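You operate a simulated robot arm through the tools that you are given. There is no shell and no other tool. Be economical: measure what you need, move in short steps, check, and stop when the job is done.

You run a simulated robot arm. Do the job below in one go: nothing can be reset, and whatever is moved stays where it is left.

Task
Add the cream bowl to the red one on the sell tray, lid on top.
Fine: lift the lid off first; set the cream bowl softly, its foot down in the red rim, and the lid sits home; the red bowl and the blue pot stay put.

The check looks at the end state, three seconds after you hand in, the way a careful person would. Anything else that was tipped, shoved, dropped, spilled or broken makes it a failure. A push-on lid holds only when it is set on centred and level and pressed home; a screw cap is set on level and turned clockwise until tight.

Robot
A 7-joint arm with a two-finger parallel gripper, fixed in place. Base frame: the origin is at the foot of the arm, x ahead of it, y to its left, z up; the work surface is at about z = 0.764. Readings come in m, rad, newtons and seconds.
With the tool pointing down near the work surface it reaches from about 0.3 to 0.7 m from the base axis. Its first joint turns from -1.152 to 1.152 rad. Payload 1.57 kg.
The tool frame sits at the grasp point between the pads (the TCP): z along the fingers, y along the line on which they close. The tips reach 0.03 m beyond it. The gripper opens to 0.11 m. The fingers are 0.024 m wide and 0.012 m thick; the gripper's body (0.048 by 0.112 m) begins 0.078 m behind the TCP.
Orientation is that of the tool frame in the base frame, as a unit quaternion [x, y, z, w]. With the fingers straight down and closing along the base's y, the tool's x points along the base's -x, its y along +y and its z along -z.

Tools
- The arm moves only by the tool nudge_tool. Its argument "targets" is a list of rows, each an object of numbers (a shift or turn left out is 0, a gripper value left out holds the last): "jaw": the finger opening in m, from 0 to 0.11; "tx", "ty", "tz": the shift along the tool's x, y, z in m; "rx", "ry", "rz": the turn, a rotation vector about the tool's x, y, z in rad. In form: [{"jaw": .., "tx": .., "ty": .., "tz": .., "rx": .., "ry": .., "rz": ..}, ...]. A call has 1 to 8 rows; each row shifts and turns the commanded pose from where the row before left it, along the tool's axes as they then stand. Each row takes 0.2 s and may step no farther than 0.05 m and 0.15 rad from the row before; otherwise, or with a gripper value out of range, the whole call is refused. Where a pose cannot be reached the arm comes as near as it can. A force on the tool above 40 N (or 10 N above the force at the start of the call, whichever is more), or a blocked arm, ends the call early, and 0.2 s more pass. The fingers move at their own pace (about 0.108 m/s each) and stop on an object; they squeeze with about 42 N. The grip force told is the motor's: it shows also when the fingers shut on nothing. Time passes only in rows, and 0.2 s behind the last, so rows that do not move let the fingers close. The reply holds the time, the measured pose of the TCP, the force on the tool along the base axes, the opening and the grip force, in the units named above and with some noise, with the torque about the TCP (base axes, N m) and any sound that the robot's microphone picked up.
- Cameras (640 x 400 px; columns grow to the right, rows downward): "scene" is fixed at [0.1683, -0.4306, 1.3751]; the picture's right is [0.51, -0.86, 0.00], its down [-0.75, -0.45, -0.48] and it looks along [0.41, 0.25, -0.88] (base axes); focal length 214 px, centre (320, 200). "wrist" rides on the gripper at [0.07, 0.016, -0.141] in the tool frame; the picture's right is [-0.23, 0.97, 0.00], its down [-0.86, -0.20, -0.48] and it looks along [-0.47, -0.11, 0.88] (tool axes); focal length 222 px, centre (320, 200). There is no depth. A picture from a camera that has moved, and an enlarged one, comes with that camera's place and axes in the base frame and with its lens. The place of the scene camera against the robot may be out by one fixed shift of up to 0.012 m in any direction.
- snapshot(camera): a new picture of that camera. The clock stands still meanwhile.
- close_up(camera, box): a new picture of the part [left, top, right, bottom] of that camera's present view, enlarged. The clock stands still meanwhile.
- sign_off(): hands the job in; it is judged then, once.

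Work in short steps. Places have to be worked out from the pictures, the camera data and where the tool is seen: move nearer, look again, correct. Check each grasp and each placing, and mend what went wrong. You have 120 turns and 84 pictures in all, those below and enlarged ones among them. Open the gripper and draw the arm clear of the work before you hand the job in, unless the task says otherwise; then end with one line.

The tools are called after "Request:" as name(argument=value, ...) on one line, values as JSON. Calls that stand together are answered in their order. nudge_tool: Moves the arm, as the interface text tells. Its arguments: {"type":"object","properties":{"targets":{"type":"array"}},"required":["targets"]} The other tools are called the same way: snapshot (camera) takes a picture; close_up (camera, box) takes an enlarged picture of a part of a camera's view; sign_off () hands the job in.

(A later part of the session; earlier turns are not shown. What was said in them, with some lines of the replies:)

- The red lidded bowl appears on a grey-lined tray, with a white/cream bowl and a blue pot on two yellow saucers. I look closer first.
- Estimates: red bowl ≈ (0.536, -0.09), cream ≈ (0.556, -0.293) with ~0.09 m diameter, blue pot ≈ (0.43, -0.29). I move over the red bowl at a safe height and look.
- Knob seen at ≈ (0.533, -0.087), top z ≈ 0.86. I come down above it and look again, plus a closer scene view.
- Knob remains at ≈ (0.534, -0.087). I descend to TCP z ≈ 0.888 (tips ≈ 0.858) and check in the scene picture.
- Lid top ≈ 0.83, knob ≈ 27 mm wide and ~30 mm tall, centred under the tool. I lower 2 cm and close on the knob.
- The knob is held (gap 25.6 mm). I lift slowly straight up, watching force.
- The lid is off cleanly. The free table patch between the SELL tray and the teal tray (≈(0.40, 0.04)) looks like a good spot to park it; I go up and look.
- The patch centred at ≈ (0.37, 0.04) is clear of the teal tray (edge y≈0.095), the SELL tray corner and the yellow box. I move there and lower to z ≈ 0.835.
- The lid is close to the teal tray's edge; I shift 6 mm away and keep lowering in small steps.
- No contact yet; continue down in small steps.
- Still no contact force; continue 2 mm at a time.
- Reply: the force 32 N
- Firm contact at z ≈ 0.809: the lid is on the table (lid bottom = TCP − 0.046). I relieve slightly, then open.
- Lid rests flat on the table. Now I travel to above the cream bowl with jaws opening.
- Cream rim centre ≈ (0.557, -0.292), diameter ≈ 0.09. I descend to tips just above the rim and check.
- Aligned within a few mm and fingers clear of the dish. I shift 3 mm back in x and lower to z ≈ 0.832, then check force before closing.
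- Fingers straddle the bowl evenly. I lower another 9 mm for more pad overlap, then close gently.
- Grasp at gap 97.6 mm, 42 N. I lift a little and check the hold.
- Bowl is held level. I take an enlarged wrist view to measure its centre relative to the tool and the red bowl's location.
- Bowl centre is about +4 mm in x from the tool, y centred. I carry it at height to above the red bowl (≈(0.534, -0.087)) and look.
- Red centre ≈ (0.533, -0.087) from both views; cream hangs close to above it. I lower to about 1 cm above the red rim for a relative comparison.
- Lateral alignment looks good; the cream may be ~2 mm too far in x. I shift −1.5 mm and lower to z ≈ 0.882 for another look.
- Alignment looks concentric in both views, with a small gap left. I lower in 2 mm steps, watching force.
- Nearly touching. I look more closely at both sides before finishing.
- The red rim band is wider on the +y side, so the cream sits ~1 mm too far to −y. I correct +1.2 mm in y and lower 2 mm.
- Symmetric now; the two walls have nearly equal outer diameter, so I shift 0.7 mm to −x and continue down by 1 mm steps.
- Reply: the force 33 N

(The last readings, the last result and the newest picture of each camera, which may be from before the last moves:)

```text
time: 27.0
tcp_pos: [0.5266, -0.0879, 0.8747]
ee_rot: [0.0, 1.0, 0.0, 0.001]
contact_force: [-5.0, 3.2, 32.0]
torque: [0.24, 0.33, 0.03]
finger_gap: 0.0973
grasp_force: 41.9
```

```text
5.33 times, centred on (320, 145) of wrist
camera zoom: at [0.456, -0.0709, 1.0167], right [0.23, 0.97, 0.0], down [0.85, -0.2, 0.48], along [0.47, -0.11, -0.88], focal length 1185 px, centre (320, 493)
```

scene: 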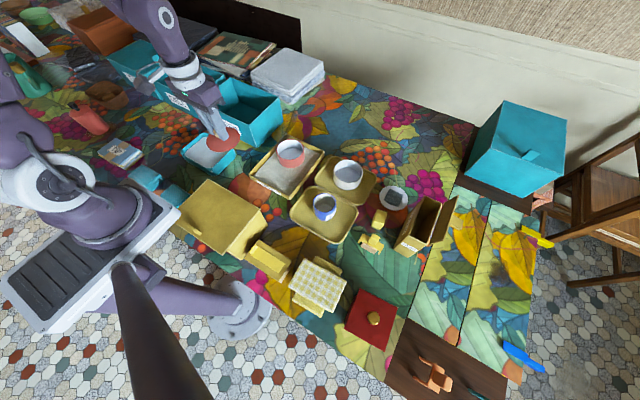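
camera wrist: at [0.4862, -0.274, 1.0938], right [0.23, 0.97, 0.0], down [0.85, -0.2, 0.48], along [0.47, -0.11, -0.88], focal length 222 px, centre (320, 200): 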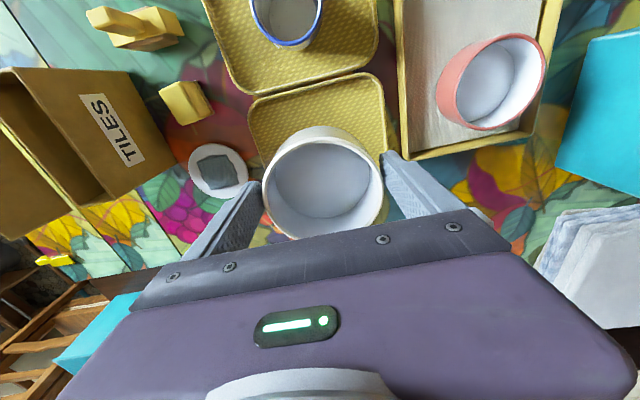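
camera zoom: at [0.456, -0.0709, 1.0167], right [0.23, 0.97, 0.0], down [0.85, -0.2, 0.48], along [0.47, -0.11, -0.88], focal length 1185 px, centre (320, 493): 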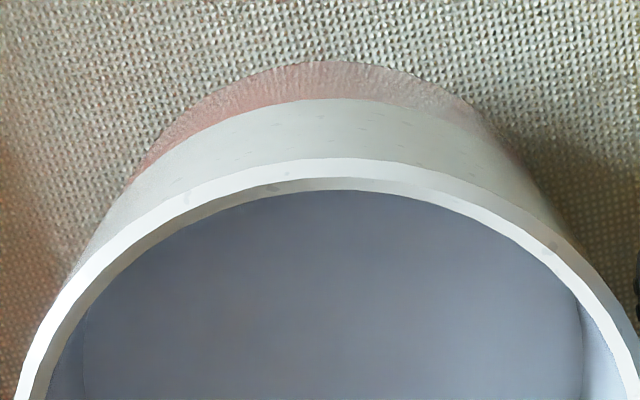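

Contact (32 N) with the walls appearing flush. I ease off 1 mm to relax the side force and inspect the seam.

Request:
nudge_tool(targets=[{"tz": -0.001}, {}])

Request:
close_up(camera="scene", box=[274, 142, 306, 164])

```text
time: 27.6
tcp_pos: [0.5271, -0.0861, 0.8758]
ee_rot: [0.0, 1.0, 0.0, 0.001]
contact_force: [5.2, 1.3, 6.9]
torque: [0.01, -0.54, 0.07]
finger_gap: 0.0974
grasp_force: 42.5
```

```text
16.00 times, centred on (290, 153) of scene
camera zoom: at [0.1683, -0.4306, 1.3751], right [0.51, -0.86, 0.0], down [-0.75, -0.45, -0.48], along [0.41, 0.25, -0.88], focal length 3432 px, centre (800, 952)
```

zoom: 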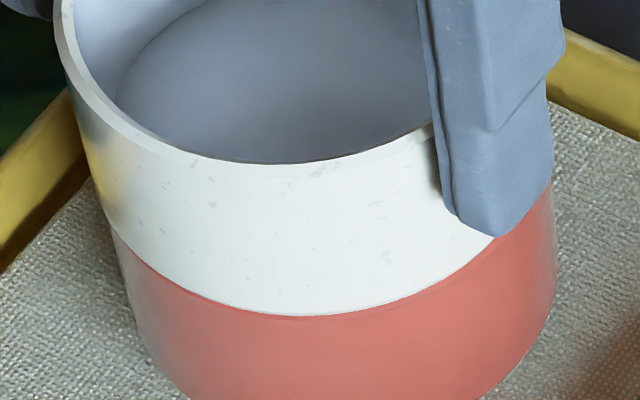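

The remaining side force (+x) indicates the foot is inside the rim, touching its −x side. I shift 0.7 mm back in +x and press lightly down.

Request:
nudge_tool(targets=[{"tx": -0.0007}, {"tz": 0.0005}, {}])

```text
time: 28.4
tcp_pos: [0.5276, -0.087, 0.8754]
ee_rot: [0.0, 1.0, 0.0, 0.0]
contact_force: [-6.4, 4.5, 30.0]
torque: [0.16, -0.09, 0.04]
finger_gap: 0.0973
grasp_force: 41.6
```

Firm vertical seat. I ease 0.5 mm, open the jaws and view the stack before withdrawing.

Request:
nudge_tool(targets=[{"tx": 0.0003, "tz": -0.0006}, {"jaw": 0.103}, {"jaw": 0.11}, {}, {}])

Request:
close_up(camera="scene", box=[260, 115, 330, 170])

Request:
snapshot(camera="wrist")

```text
time: 29.6
tcp_pos: [0.5266, -0.0875, 0.8747]
ee_rot: [0.0, 1.0, 0.0, -0.001]
contact_force: [0.0, -0.1, 0.5]
torque: [-0.01, 0.01, 0.04]
finger_gap: 0.11
grasp_force: 0.1
```

```text
7.27 times, centred on (295, 142) of scene
camera zoom: at [0.1683, -0.4306, 1.3751], right [0.51, -0.86, 0.0], down [-0.75, -0.45, -0.48], along [0.41, 0.25, -0.88], focal length 1560 px, centre (502, 618)
```

zoom: 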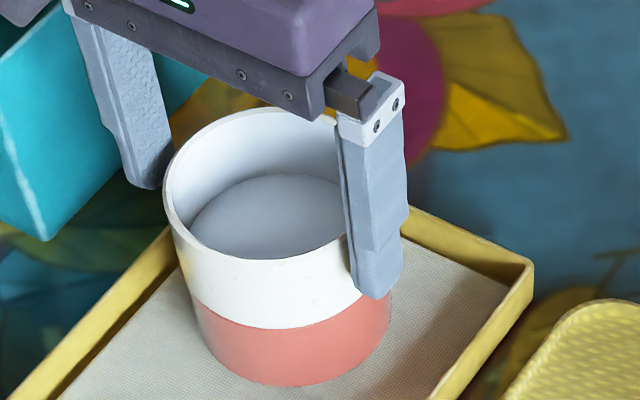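

```text
35 pictures are left
camera wrist: at [0.4566, -0.0713, 1.0165], right [0.23, 0.97, 0.0], down [0.86, -0.2, 0.48], along [0.47, -0.11, -0.88], focal length 222 px, centre (320, 200)
```

wrist: 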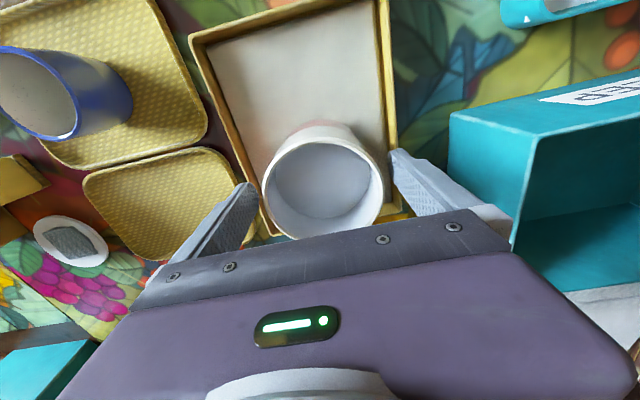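

The stack stands flush. I rise straight up and inspect.

Request:
nudge_tool(targets=[{"tz": -0.015}, {"tz": -0.03}, {"tz": -0.04}, {"tz": -0.04}, {}])

Request:
close_up(camera="scene", box=[260, 115, 330, 170])

Request:
close_up(camera="wrist", box=[240, 60, 400, 200])

```text
time: 30.8
tcp_pos: [0.5263, -0.0866, 0.9998]
ee_rot: [0.0, 1.0, 0.0, 0.0]
contact_force: [-0.4, 0.4, 0.0]
torque: [0.0, 0.03, -0.03]
finger_gap: 0.1098
grasp_force: 0.0
```

```text
7.27 times, centred on (295, 142) of scene
camera zoom: at [0.1683, -0.4306, 1.3751], right [0.51, -0.86, 0.0], down [-0.75, -0.45, -0.48], along [0.41, 0.25, -0.88], focal length 1560 px, centre (502, 618)
```

zoom: 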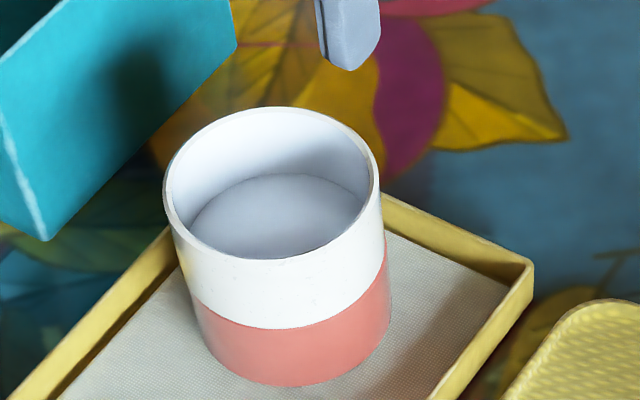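

```text
2.86 times, centred on (320, 130) of wrist
camera zoom: at [0.4555, -0.0707, 1.1415], right [0.23, 0.97, 0.0], down [0.86, -0.2, 0.48], along [0.47, -0.11, -0.88], focal length 635 px, centre (320, 400)
```

zoom: 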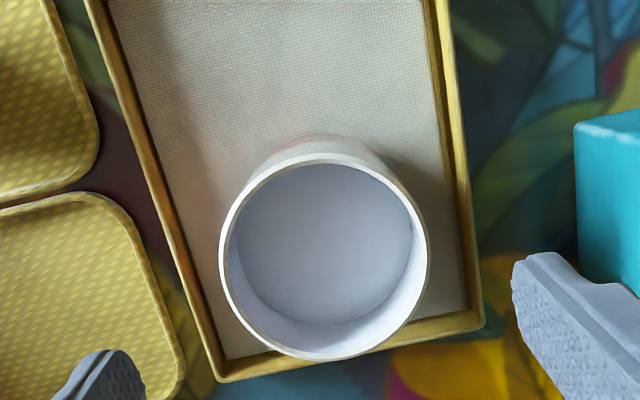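

The cream bowl sits flush and concentric on the red one (centre ≈ (0.534, -0.087)). I go back for the lid at (0.366, 0.034).

Request:
nudge_tool(targets=[{"jaw": 0.05, "tx": 0.032, "ty": 0.0241}, {"tx": 0.032, "ty": 0.0241}, {"tx": 0.032, "ty": 0.0241}, {"tx": 0.032, "ty": 0.0241}, {"tx": 0.032, "ty": 0.0241}, {"tz": 0.045}, {"tz": 0.04}, {}])

Request:
close_up(camera="wrist", box=[240, 60, 400, 200])

```text
time: 32.6
tcp_pos: [0.3699, 0.0323, 0.9153]
ee_rot: [0.0, 1.0, -0.001, 0.0]
contact_force: [0.1, -0.2, 0.1]
torque: [-0.01, 0.0, 0.01]
finger_gap: 0.0504
grasp_force: 0.1
```

```text
2.86 times, centred on (320, 130) of wrist
camera zoom: at [0.2991, 0.049, 1.057], right [0.23, 0.97, 0.0], down [0.86, -0.2, 0.48], along [0.47, -0.11, -0.88], focal length 635 px, centre (320, 400)
```

zoom: 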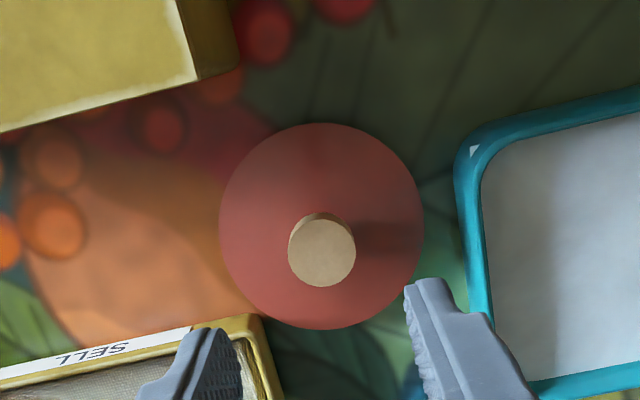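

Knob at ≈ (0.367, 0.034), under the tool. I descend to z ≈ 0.811 and close.

Request:
nudge_tool(targets=[{"tx": 0.001, "ty": 0.001, "tz": 0.04}, {"tz": 0.035}, {"tz": 0.02}, {"tz": 0.008}, {}])

Request:
close_up(camera="wrist", box=[240, 80, 400, 220])

```text
time: 33.8
tcp_pos: [0.3649, 0.0348, 0.8125]
ee_rot: [-0.001, 1.0, 0.0, 0.0]
contact_force: [-0.3, 0.1, 0.9]
torque: [-0.01, -0.01, 0.0]
finger_gap: 0.0502
grasp_force: 0.1
```

```text
2.86 times, centred on (320, 150) of wrist
camera zoom: at [0.2958, 0.0514, 0.9536], right [0.23, 0.97, 0.0], down [0.85, -0.2, 0.48], along [0.47, -0.11, -0.88], focal length 635 px, centre (320, 343)
```

zoom: 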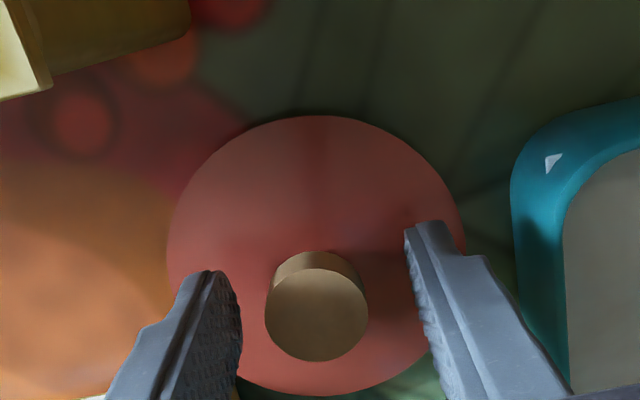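

Centred. Closing on the knob and lifting.

Request:
nudge_tool(targets=[{"tz": 0.001, "jaw": 0.0}, {}, {}, {"tz": -0.005}, {"tz": -0.045}, {"tz": -0.05}, {"tz": -0.05}, {}])

Request:
close_up(camera="wrist", box=[240, 80, 400, 220])

Request:
close_up(camera="scene", box=[180, 80, 320, 180])

```text
time: 35.6
tcp_pos: [0.3653, 0.0349, 0.9599]
ee_rot: [0.0, 1.0, -0.001, 0.0]
contact_force: [-0.1, 0.2, -0.8]
torque: [0.0, -0.01, -0.02]
finger_gap: 0.0256
grasp_force: 36.9
```

```text
2.86 times, centred on (320, 150) of wrist
camera zoom: at [0.2954, 0.0507, 1.1023], right [0.23, 0.97, 0.0], down [0.86, -0.2, 0.48], along [0.47, -0.11, -0.88], focal length 635 px, centre (320, 343)
```

zoom: 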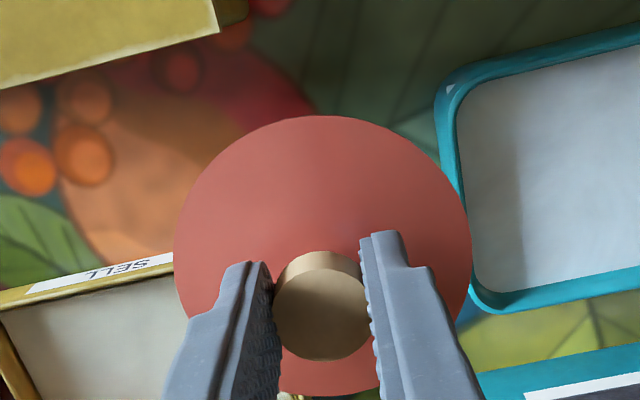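

```text
4.00 times, centred on (250, 130) of scene
camera zoom: at [0.1683, -0.4306, 1.3751], right [0.51, -0.86, 0.0], down [-0.75, -0.45, -0.48], along [0.41, 0.25, -0.88], focal length 858 px, centre (600, 480)
```

zoom: 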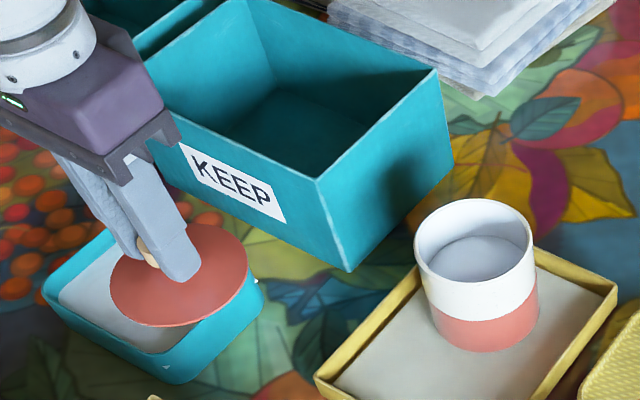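

Lid held level. I raise and carry it over the stack.

Request:
nudge_tool(targets=[{"tz": -0.03}, {"tx": -0.0337, "ty": -0.0244}, {"tx": -0.0337, "ty": -0.0244}, {"tx": -0.0337, "ty": -0.0244}, {"tx": -0.0337, "ty": -0.0244}, {"tx": -0.0337, "ty": -0.0244}, {}])

Request:
close_up(camera="wrist", box=[240, 80, 400, 220])

Request:
close_up(camera="scene", box=[245, 85, 345, 170])

```text
time: 37.2
tcp_pos: [0.5346, -0.0874, 0.9928]
ee_rot: [-0.001, 1.0, -0.002, 0.0]
contact_force: [0.0, -1.0, -1.5]
torque: [-0.02, -0.01, 0.0]
finger_gap: 0.0256
grasp_force: 36.9
```

```text
2.86 times, centred on (320, 150) of wrist
camera zoom: at [0.4641, -0.0713, 1.1334], right [0.23, 0.97, 0.0], down [0.86, -0.2, 0.48], along [0.47, -0.11, -0.88], focal length 635 px, centre (320, 343)
```

zoom: 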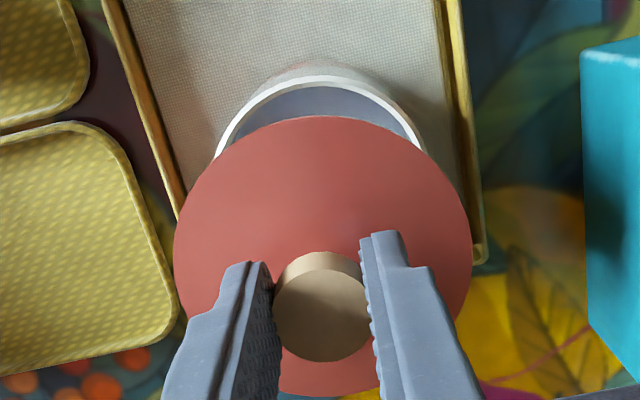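

```text
4.71 times, centred on (295, 128) of scene
camera zoom: at [0.1683, -0.4306, 1.3751], right [0.51, -0.86, 0.0], down [-0.75, -0.45, -0.48], along [0.41, 0.25, -0.88], focal length 1009 px, centre (438, 541)
```

zoom: 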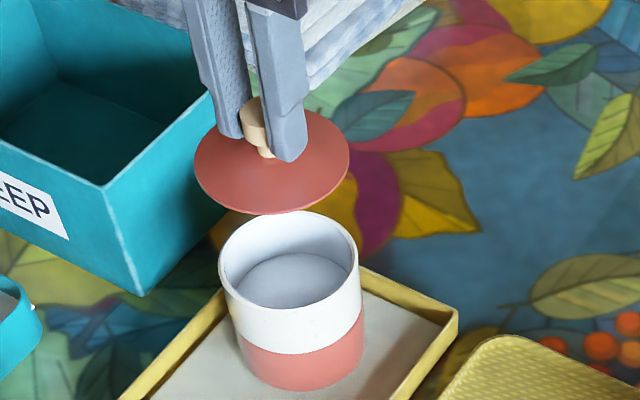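

Well lined up. I lower to z ≈ 0.932 and check.

Request:
nudge_tool(targets=[{"tz": 0.03}, {"tz": 0.02}, {"tz": 0.009}, {}])

Request:
close_up(camera="wrist", box=[260, 90, 380, 170])

Request:
close_up(camera="scene", box=[260, 110, 330, 165])

```text
time: 38.2
tcp_pos: [0.534, -0.0879, 0.9313]
ee_rot: [-0.001, 1.0, 0.0, 0.001]
contact_force: [0.2, -0.6, -0.6]
torque: [-0.01, 0.04, 0.04]
finger_gap: 0.0259
grasp_force: 36.4
```

```text
5.00 times, centred on (320, 130) of wrist
camera zoom: at [0.4642, -0.0718, 1.0731], right [0.23, 0.97, 0.0], down [0.86, -0.2, 0.48], along [0.47, -0.11, -0.88], focal length 1111 px, centre (320, 550)
```

zoom: 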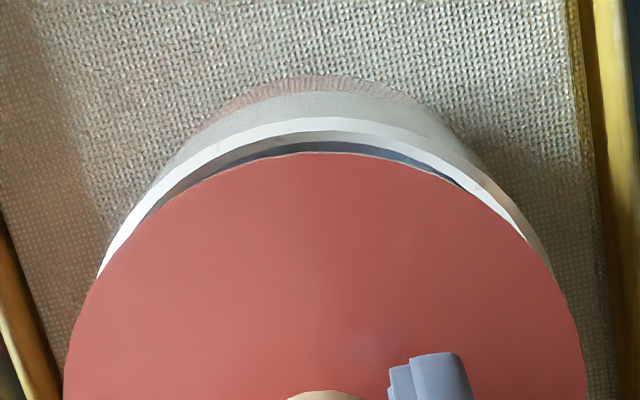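

```text
7.27 times, centred on (295, 138) of scene
camera zoom: at [0.1683, -0.4306, 1.3751], right [0.51, -0.86, 0.0], down [-0.75, -0.45, -0.48], along [0.41, 0.25, -0.88], focal length 1560 px, centre (502, 654)
```

zoom: 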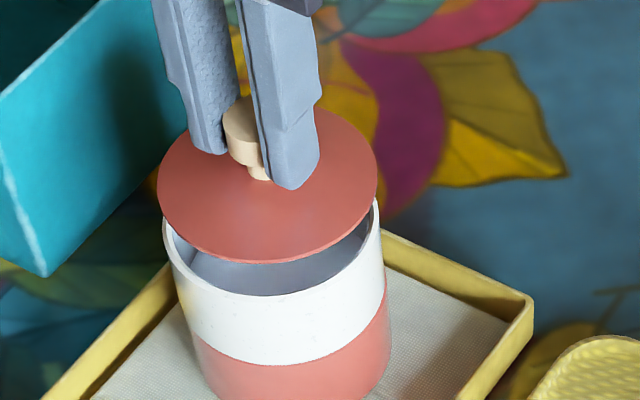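

Centred. I continue down to z ≈ 0.92, then finer.

Request:
nudge_tool(targets=[{"tz": 0.006}, {"tz": 0.005}, {}])

Request:
close_up(camera="wrist", box=[260, 90, 380, 170])

Request:
close_up(camera="scene", box=[260, 115, 330, 170])

```text
time: 39.0
tcp_pos: [0.5346, -0.0878, 0.9208]
ee_rot: [0.0, 1.0, 0.0, 0.001]
contact_force: [0.2, -0.1, -1.5]
torque: [0.0, 0.01, 0.0]
finger_gap: 0.0256
grasp_force: 37.0
```

```text
5.00 times, centred on (320, 130) of wrist
camera zoom: at [0.4643, -0.0719, 1.0626], right [0.23, 0.97, 0.0], down [0.86, -0.2, 0.48], along [0.47, -0.11, -0.88], focal length 1111 px, centre (320, 550)
```

zoom: 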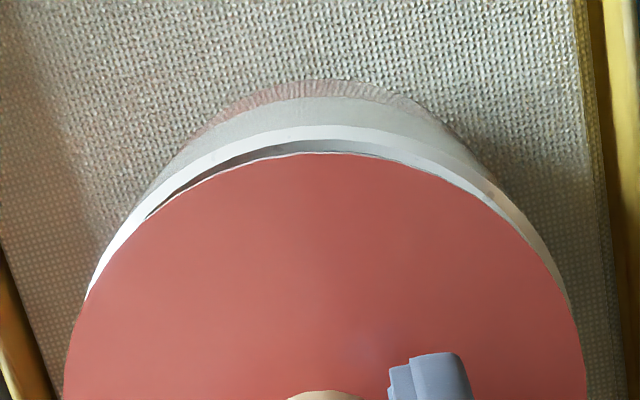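

```text
7.27 times, centred on (295, 142) of scene
camera zoom: at [0.1683, -0.4306, 1.3751], right [0.51, -0.86, 0.0], down [-0.75, -0.45, -0.48], along [0.41, 0.25, -0.88], focal length 1560 px, centre (502, 618)
```

zoom: 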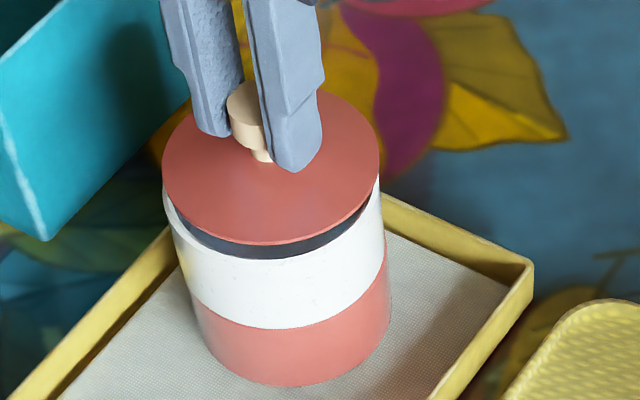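

Slight asymmetry: lid ~0.7 mm too far +y. I correct and lower 4 mm more.

Request:
nudge_tool(targets=[{"ty": -0.0007}, {"tz": 0.002}, {"tz": 0.002}, {}])

Request:
close_up(camera="wrist", box=[260, 90, 380, 170])

Request:
close_up(camera="scene", box=[260, 115, 330, 170])

```text
time: 40.0
tcp_pos: [0.5343, -0.0883, 0.9159]
ee_rot: [-0.001, 1.0, 0.0, 0.0]
contact_force: [0.2, -0.1, 0.1]
torque: [0.01, 0.01, 0.0]
finger_gap: 0.0257
grasp_force: 37.0
```

```text
5.00 times, centred on (320, 130) of wrist
camera zoom: at [0.4639, -0.0723, 1.0587], right [0.23, 0.97, 0.0], down [0.86, -0.2, 0.48], along [0.47, -0.11, -0.88], focal length 1111 px, centre (320, 550)
```

zoom: 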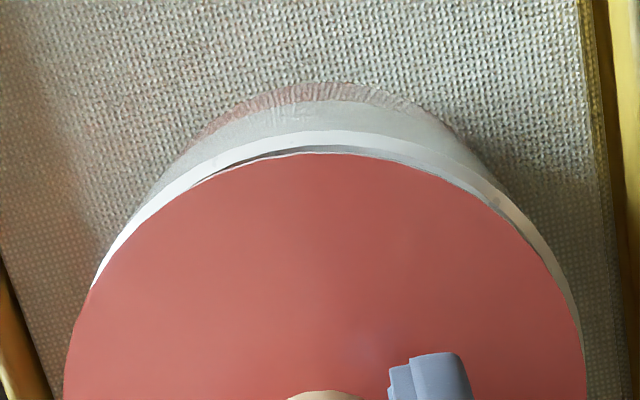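

```text
7.27 times, centred on (295, 142) of scene
camera zoom: at [0.1683, -0.4306, 1.3751], right [0.51, -0.86, 0.0], down [-0.75, -0.45, -0.48], along [0.41, 0.25, -0.88], focal length 1560 px, centre (502, 618)
```

zoom: 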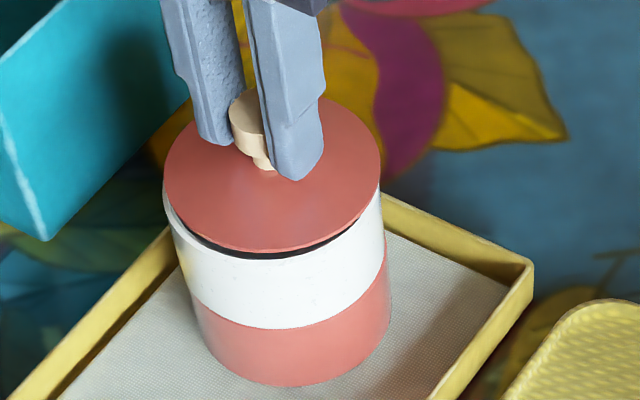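

Symmetric now. Continue down in 1 mm steps.

Request:
nudge_tool(targets=[{"tz": 0.001}, {"tz": 0.001}, {"tz": 0.001}, {}])

```text
time: 41.0
tcp_pos: [0.535, -0.0883, 0.9147]
ee_rot: [0.0, 1.0, 0.001, 0.0]
contact_force: [0.5, -0.3, -0.9]
torque: [0.01, 0.0, -0.01]
finger_gap: 0.0256
grasp_force: 36.9
```

Request:
nudge_tool(targets=[{"tz": 0.001}, {"tz": 0.001}, {}])

Request:
close_up(camera="scene", box=[270, 125, 325, 165])

```text
time: 41.8
tcp_pos: [0.5333, -0.0887, 0.9126]
ee_rot: [0.0, 1.0, 0.0, -0.001]
contact_force: [-0.2, 1.5, -0.7]
torque: [0.04, 0.01, -0.03]
finger_gap: 0.0257
grasp_force: 37.2
```

```text
10.00 times, centred on (298, 145) of scene
camera zoom: at [0.1683, -0.4306, 1.3751], right [0.51, -0.86, 0.0], down [-0.75, -0.45, -0.48], along [0.41, 0.25, -0.88], focal length 2145 px, centre (545, 750)
```

zoom: 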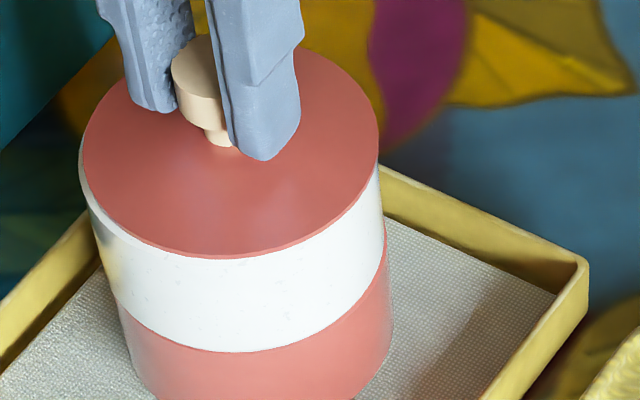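

Nearly home, light +y side force. Shift 0.3 mm to +y and go on down.

Request:
nudge_tool(targets=[{"ty": 0.0003, "tz": 0.001}, {"tz": 0.001}, {}])

```text
time: 42.6
tcp_pos: [0.5348, -0.0884, 0.9113]
ee_rot: [0.001, 1.0, 0.0, 0.001]
contact_force: [-4.8, 1.6, 21.9]
torque: [0.12, 0.44, 0.01]
finger_gap: 0.0253
grasp_force: 37.2
```

Contact at z ≈ 0.911 with 22 N. I look at the fit.

Request:
close_up(camera="scene", box=[274, 130, 314, 160])

Request:
close_up(camera="wrist", box=[260, 90, 380, 170])

```text
13.33 times, centred on (294, 145) of scene
camera zoom: at [0.1678, -0.4305, 1.3752], right [0.51, -0.86, 0.0], down [-0.75, -0.45, -0.48], along [0.41, 0.25, -0.88], focal length 2860 px, centre (667, 933)
```

zoom: 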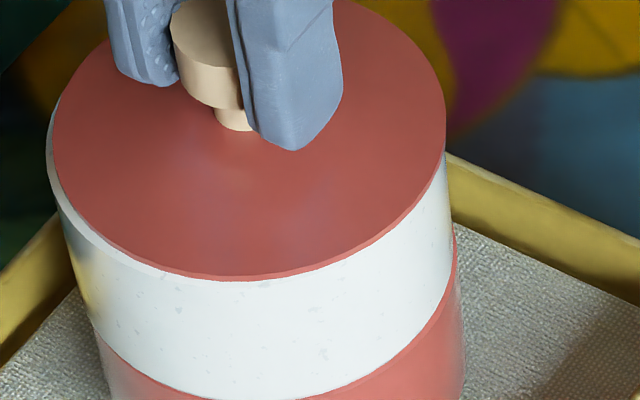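

```text
5.00 times, centred on (320, 130) of wrist
camera zoom: at [0.4634, -0.0722, 1.0526], right [0.23, 0.97, 0.0], down [0.85, -0.2, 0.48], along [0.47, -0.11, -0.88], focal length 1111 px, centre (320, 550)
```

zoom: 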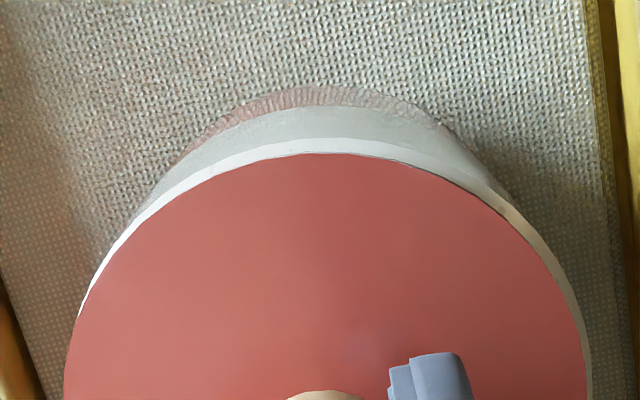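

The disc looks flush at the front; side force suggests moving 0.6 mm to −x. I do that and press gently.

Request:
nudge_tool(targets=[{"tz": -0.0005}, {"tx": 0.0006}, {"tz": 0.0005}, {}])

```text
time: 43.6
tcp_pos: [0.5322, -0.0886, 0.9107]
ee_rot: [0.0, 1.0, 0.0, 0.001]
contact_force: [1.1, -1.1, 22.0]
torque: [-0.1, -0.02, -0.01]
finger_gap: 0.0256
grasp_force: 37.1
```

Side forces and torques are balanced now. I press slightly further to ensure it is home.

Request:
nudge_tool(targets=[{"tz": 0.0006}, {}])

Request:
close_up(camera="scene", box=[270, 125, 325, 165])

```text
time: 44.2
tcp_pos: [0.5332, -0.0874, 0.9109]
ee_rot: [0.0, 1.0, 0.0, 0.001]
contact_force: [2.1, -1.5, 33.2]
torque: [0.0, -0.12, -0.01]
finger_gap: 0.0254
grasp_force: 36.7
```

```text
10.00 times, centred on (298, 145) of scene
camera zoom: at [0.1678, -0.4306, 1.3752], right [0.51, -0.86, 0.0], down [-0.75, -0.45, -0.48], along [0.41, 0.25, -0.88], focal length 2145 px, centre (545, 750)
```

zoom: 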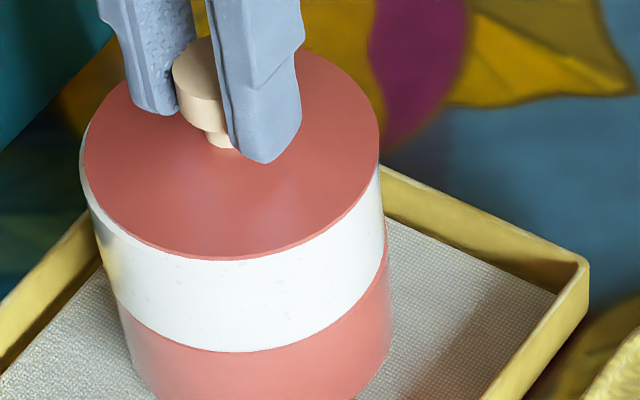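

The lid sits flush and level with a stiff stop. I ease off, release the knob and rise straight up.

Request:
nudge_tool(targets=[{"tz": -0.001}, {"jaw": 0.05}, {}, {}, {"tz": -0.03}, {"tz": -0.05}, {"tz": -0.05}, {}])

Request:
close_up(camera="scene", box=[265, 115, 325, 170])

Request:
close_up(camera="wrist", box=[240, 60, 400, 200])

```text
time: 46.0
tcp_pos: [0.5342, -0.0921, 1.0388]
ee_rot: [0.0, 1.0, 0.0, 0.0]
contact_force: [-0.4, -0.3, -0.1]
torque: [-0.01, -0.01, 0.0]
finger_gap: 0.0501
grasp_force: 0.2
```

```text
7.27 times, centred on (295, 142) of scene
camera zoom: at [0.1683, -0.4306, 1.3751], right [0.51, -0.86, 0.0], down [-0.75, -0.45, -0.48], along [0.41, 0.25, -0.88], focal length 1560 px, centre (502, 618)
```

zoom: 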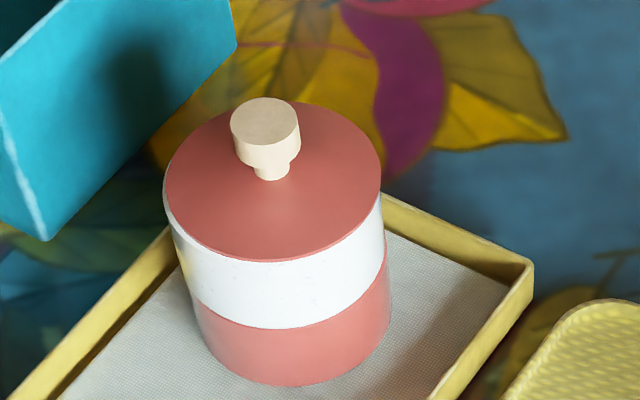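

```text
2.86 times, centred on (320, 130) of wrist
camera zoom: at [0.463, -0.0752, 1.1807], right [0.23, 0.97, 0.0], down [0.85, -0.2, 0.48], along [0.47, -0.11, -0.88], focal length 635 px, centre (320, 400)
```

zoom: 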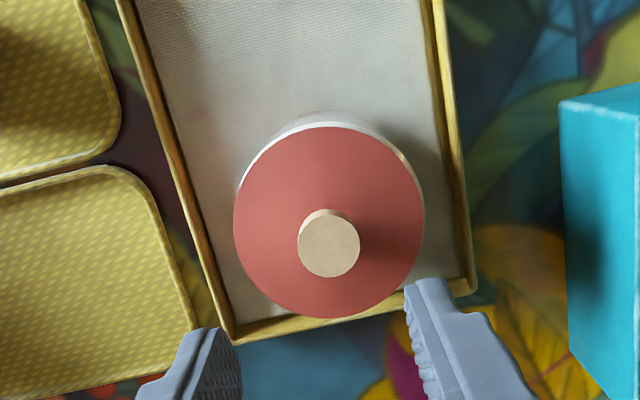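

Stack and lid look level and closed. I draw the arm clear and take a final overall view.

Request:
nudge_tool(targets=[{"tx": 0.03, "tz": -0.03}, {"tx": 0.03, "tz": -0.03}, {"tx": 0.03, "tz": -0.03}, {"tx": 0.03, "ty": -0.02}, {"tx": 0.02, "ty": -0.03}, {}])

Request:
snapshot(camera="scene")

Request:
close_up(camera="wrist", box=[180, 60, 440, 230])

```text
time: 47.4
tcp_pos: [0.393, -0.1359, 1.1307]
ee_rot: [0.0, 1.0, 0.0, 0.0]
contact_force: [0.2, -1.3, -0.4]
torque: [0.02, 0.02, -0.01]
finger_gap: 0.05
grasp_force: 0.1
```

```text
14 pictures are left
```

scene: 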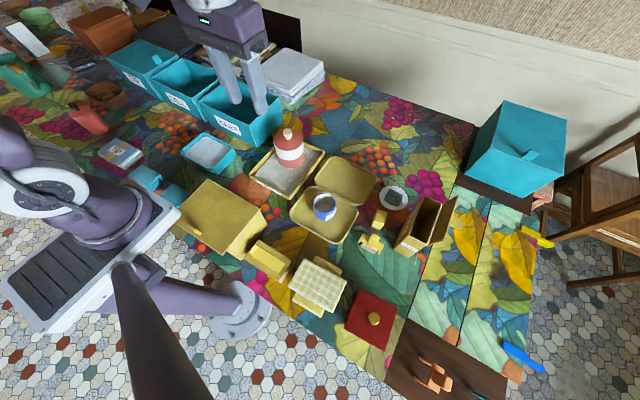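

```text
2.35 times, centred on (310, 145) of wrist
camera zoom: at [0.3227, -0.1222, 1.2724], right [0.23, 0.97, 0.0], down [0.85, -0.2, 0.48], along [0.47, -0.11, -0.88], focal length 523 px, centre (344, 329)
```

zoom: 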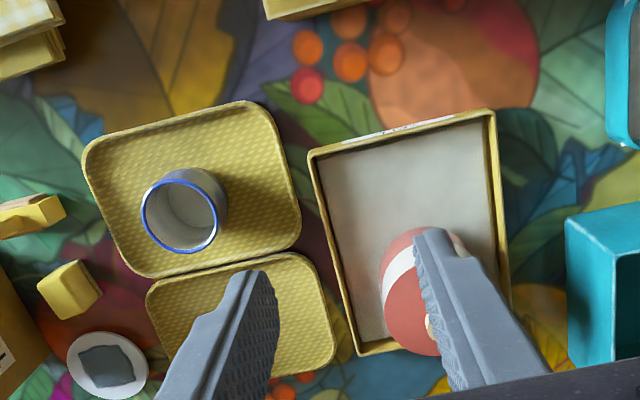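

Everything stands in place: the stack is lidded on the SELL tray, the blue pot is unmoved, the arm is clear and the fingers are open around nothing. I hand in.

Request:
sign_off()

```text
The job is handed in.
```

The cream bowl is stacked on the red bowl on the SELL tray with the lid set level and pressed down on top; in the final pictures the red bowl and the blue pot look unmoved.
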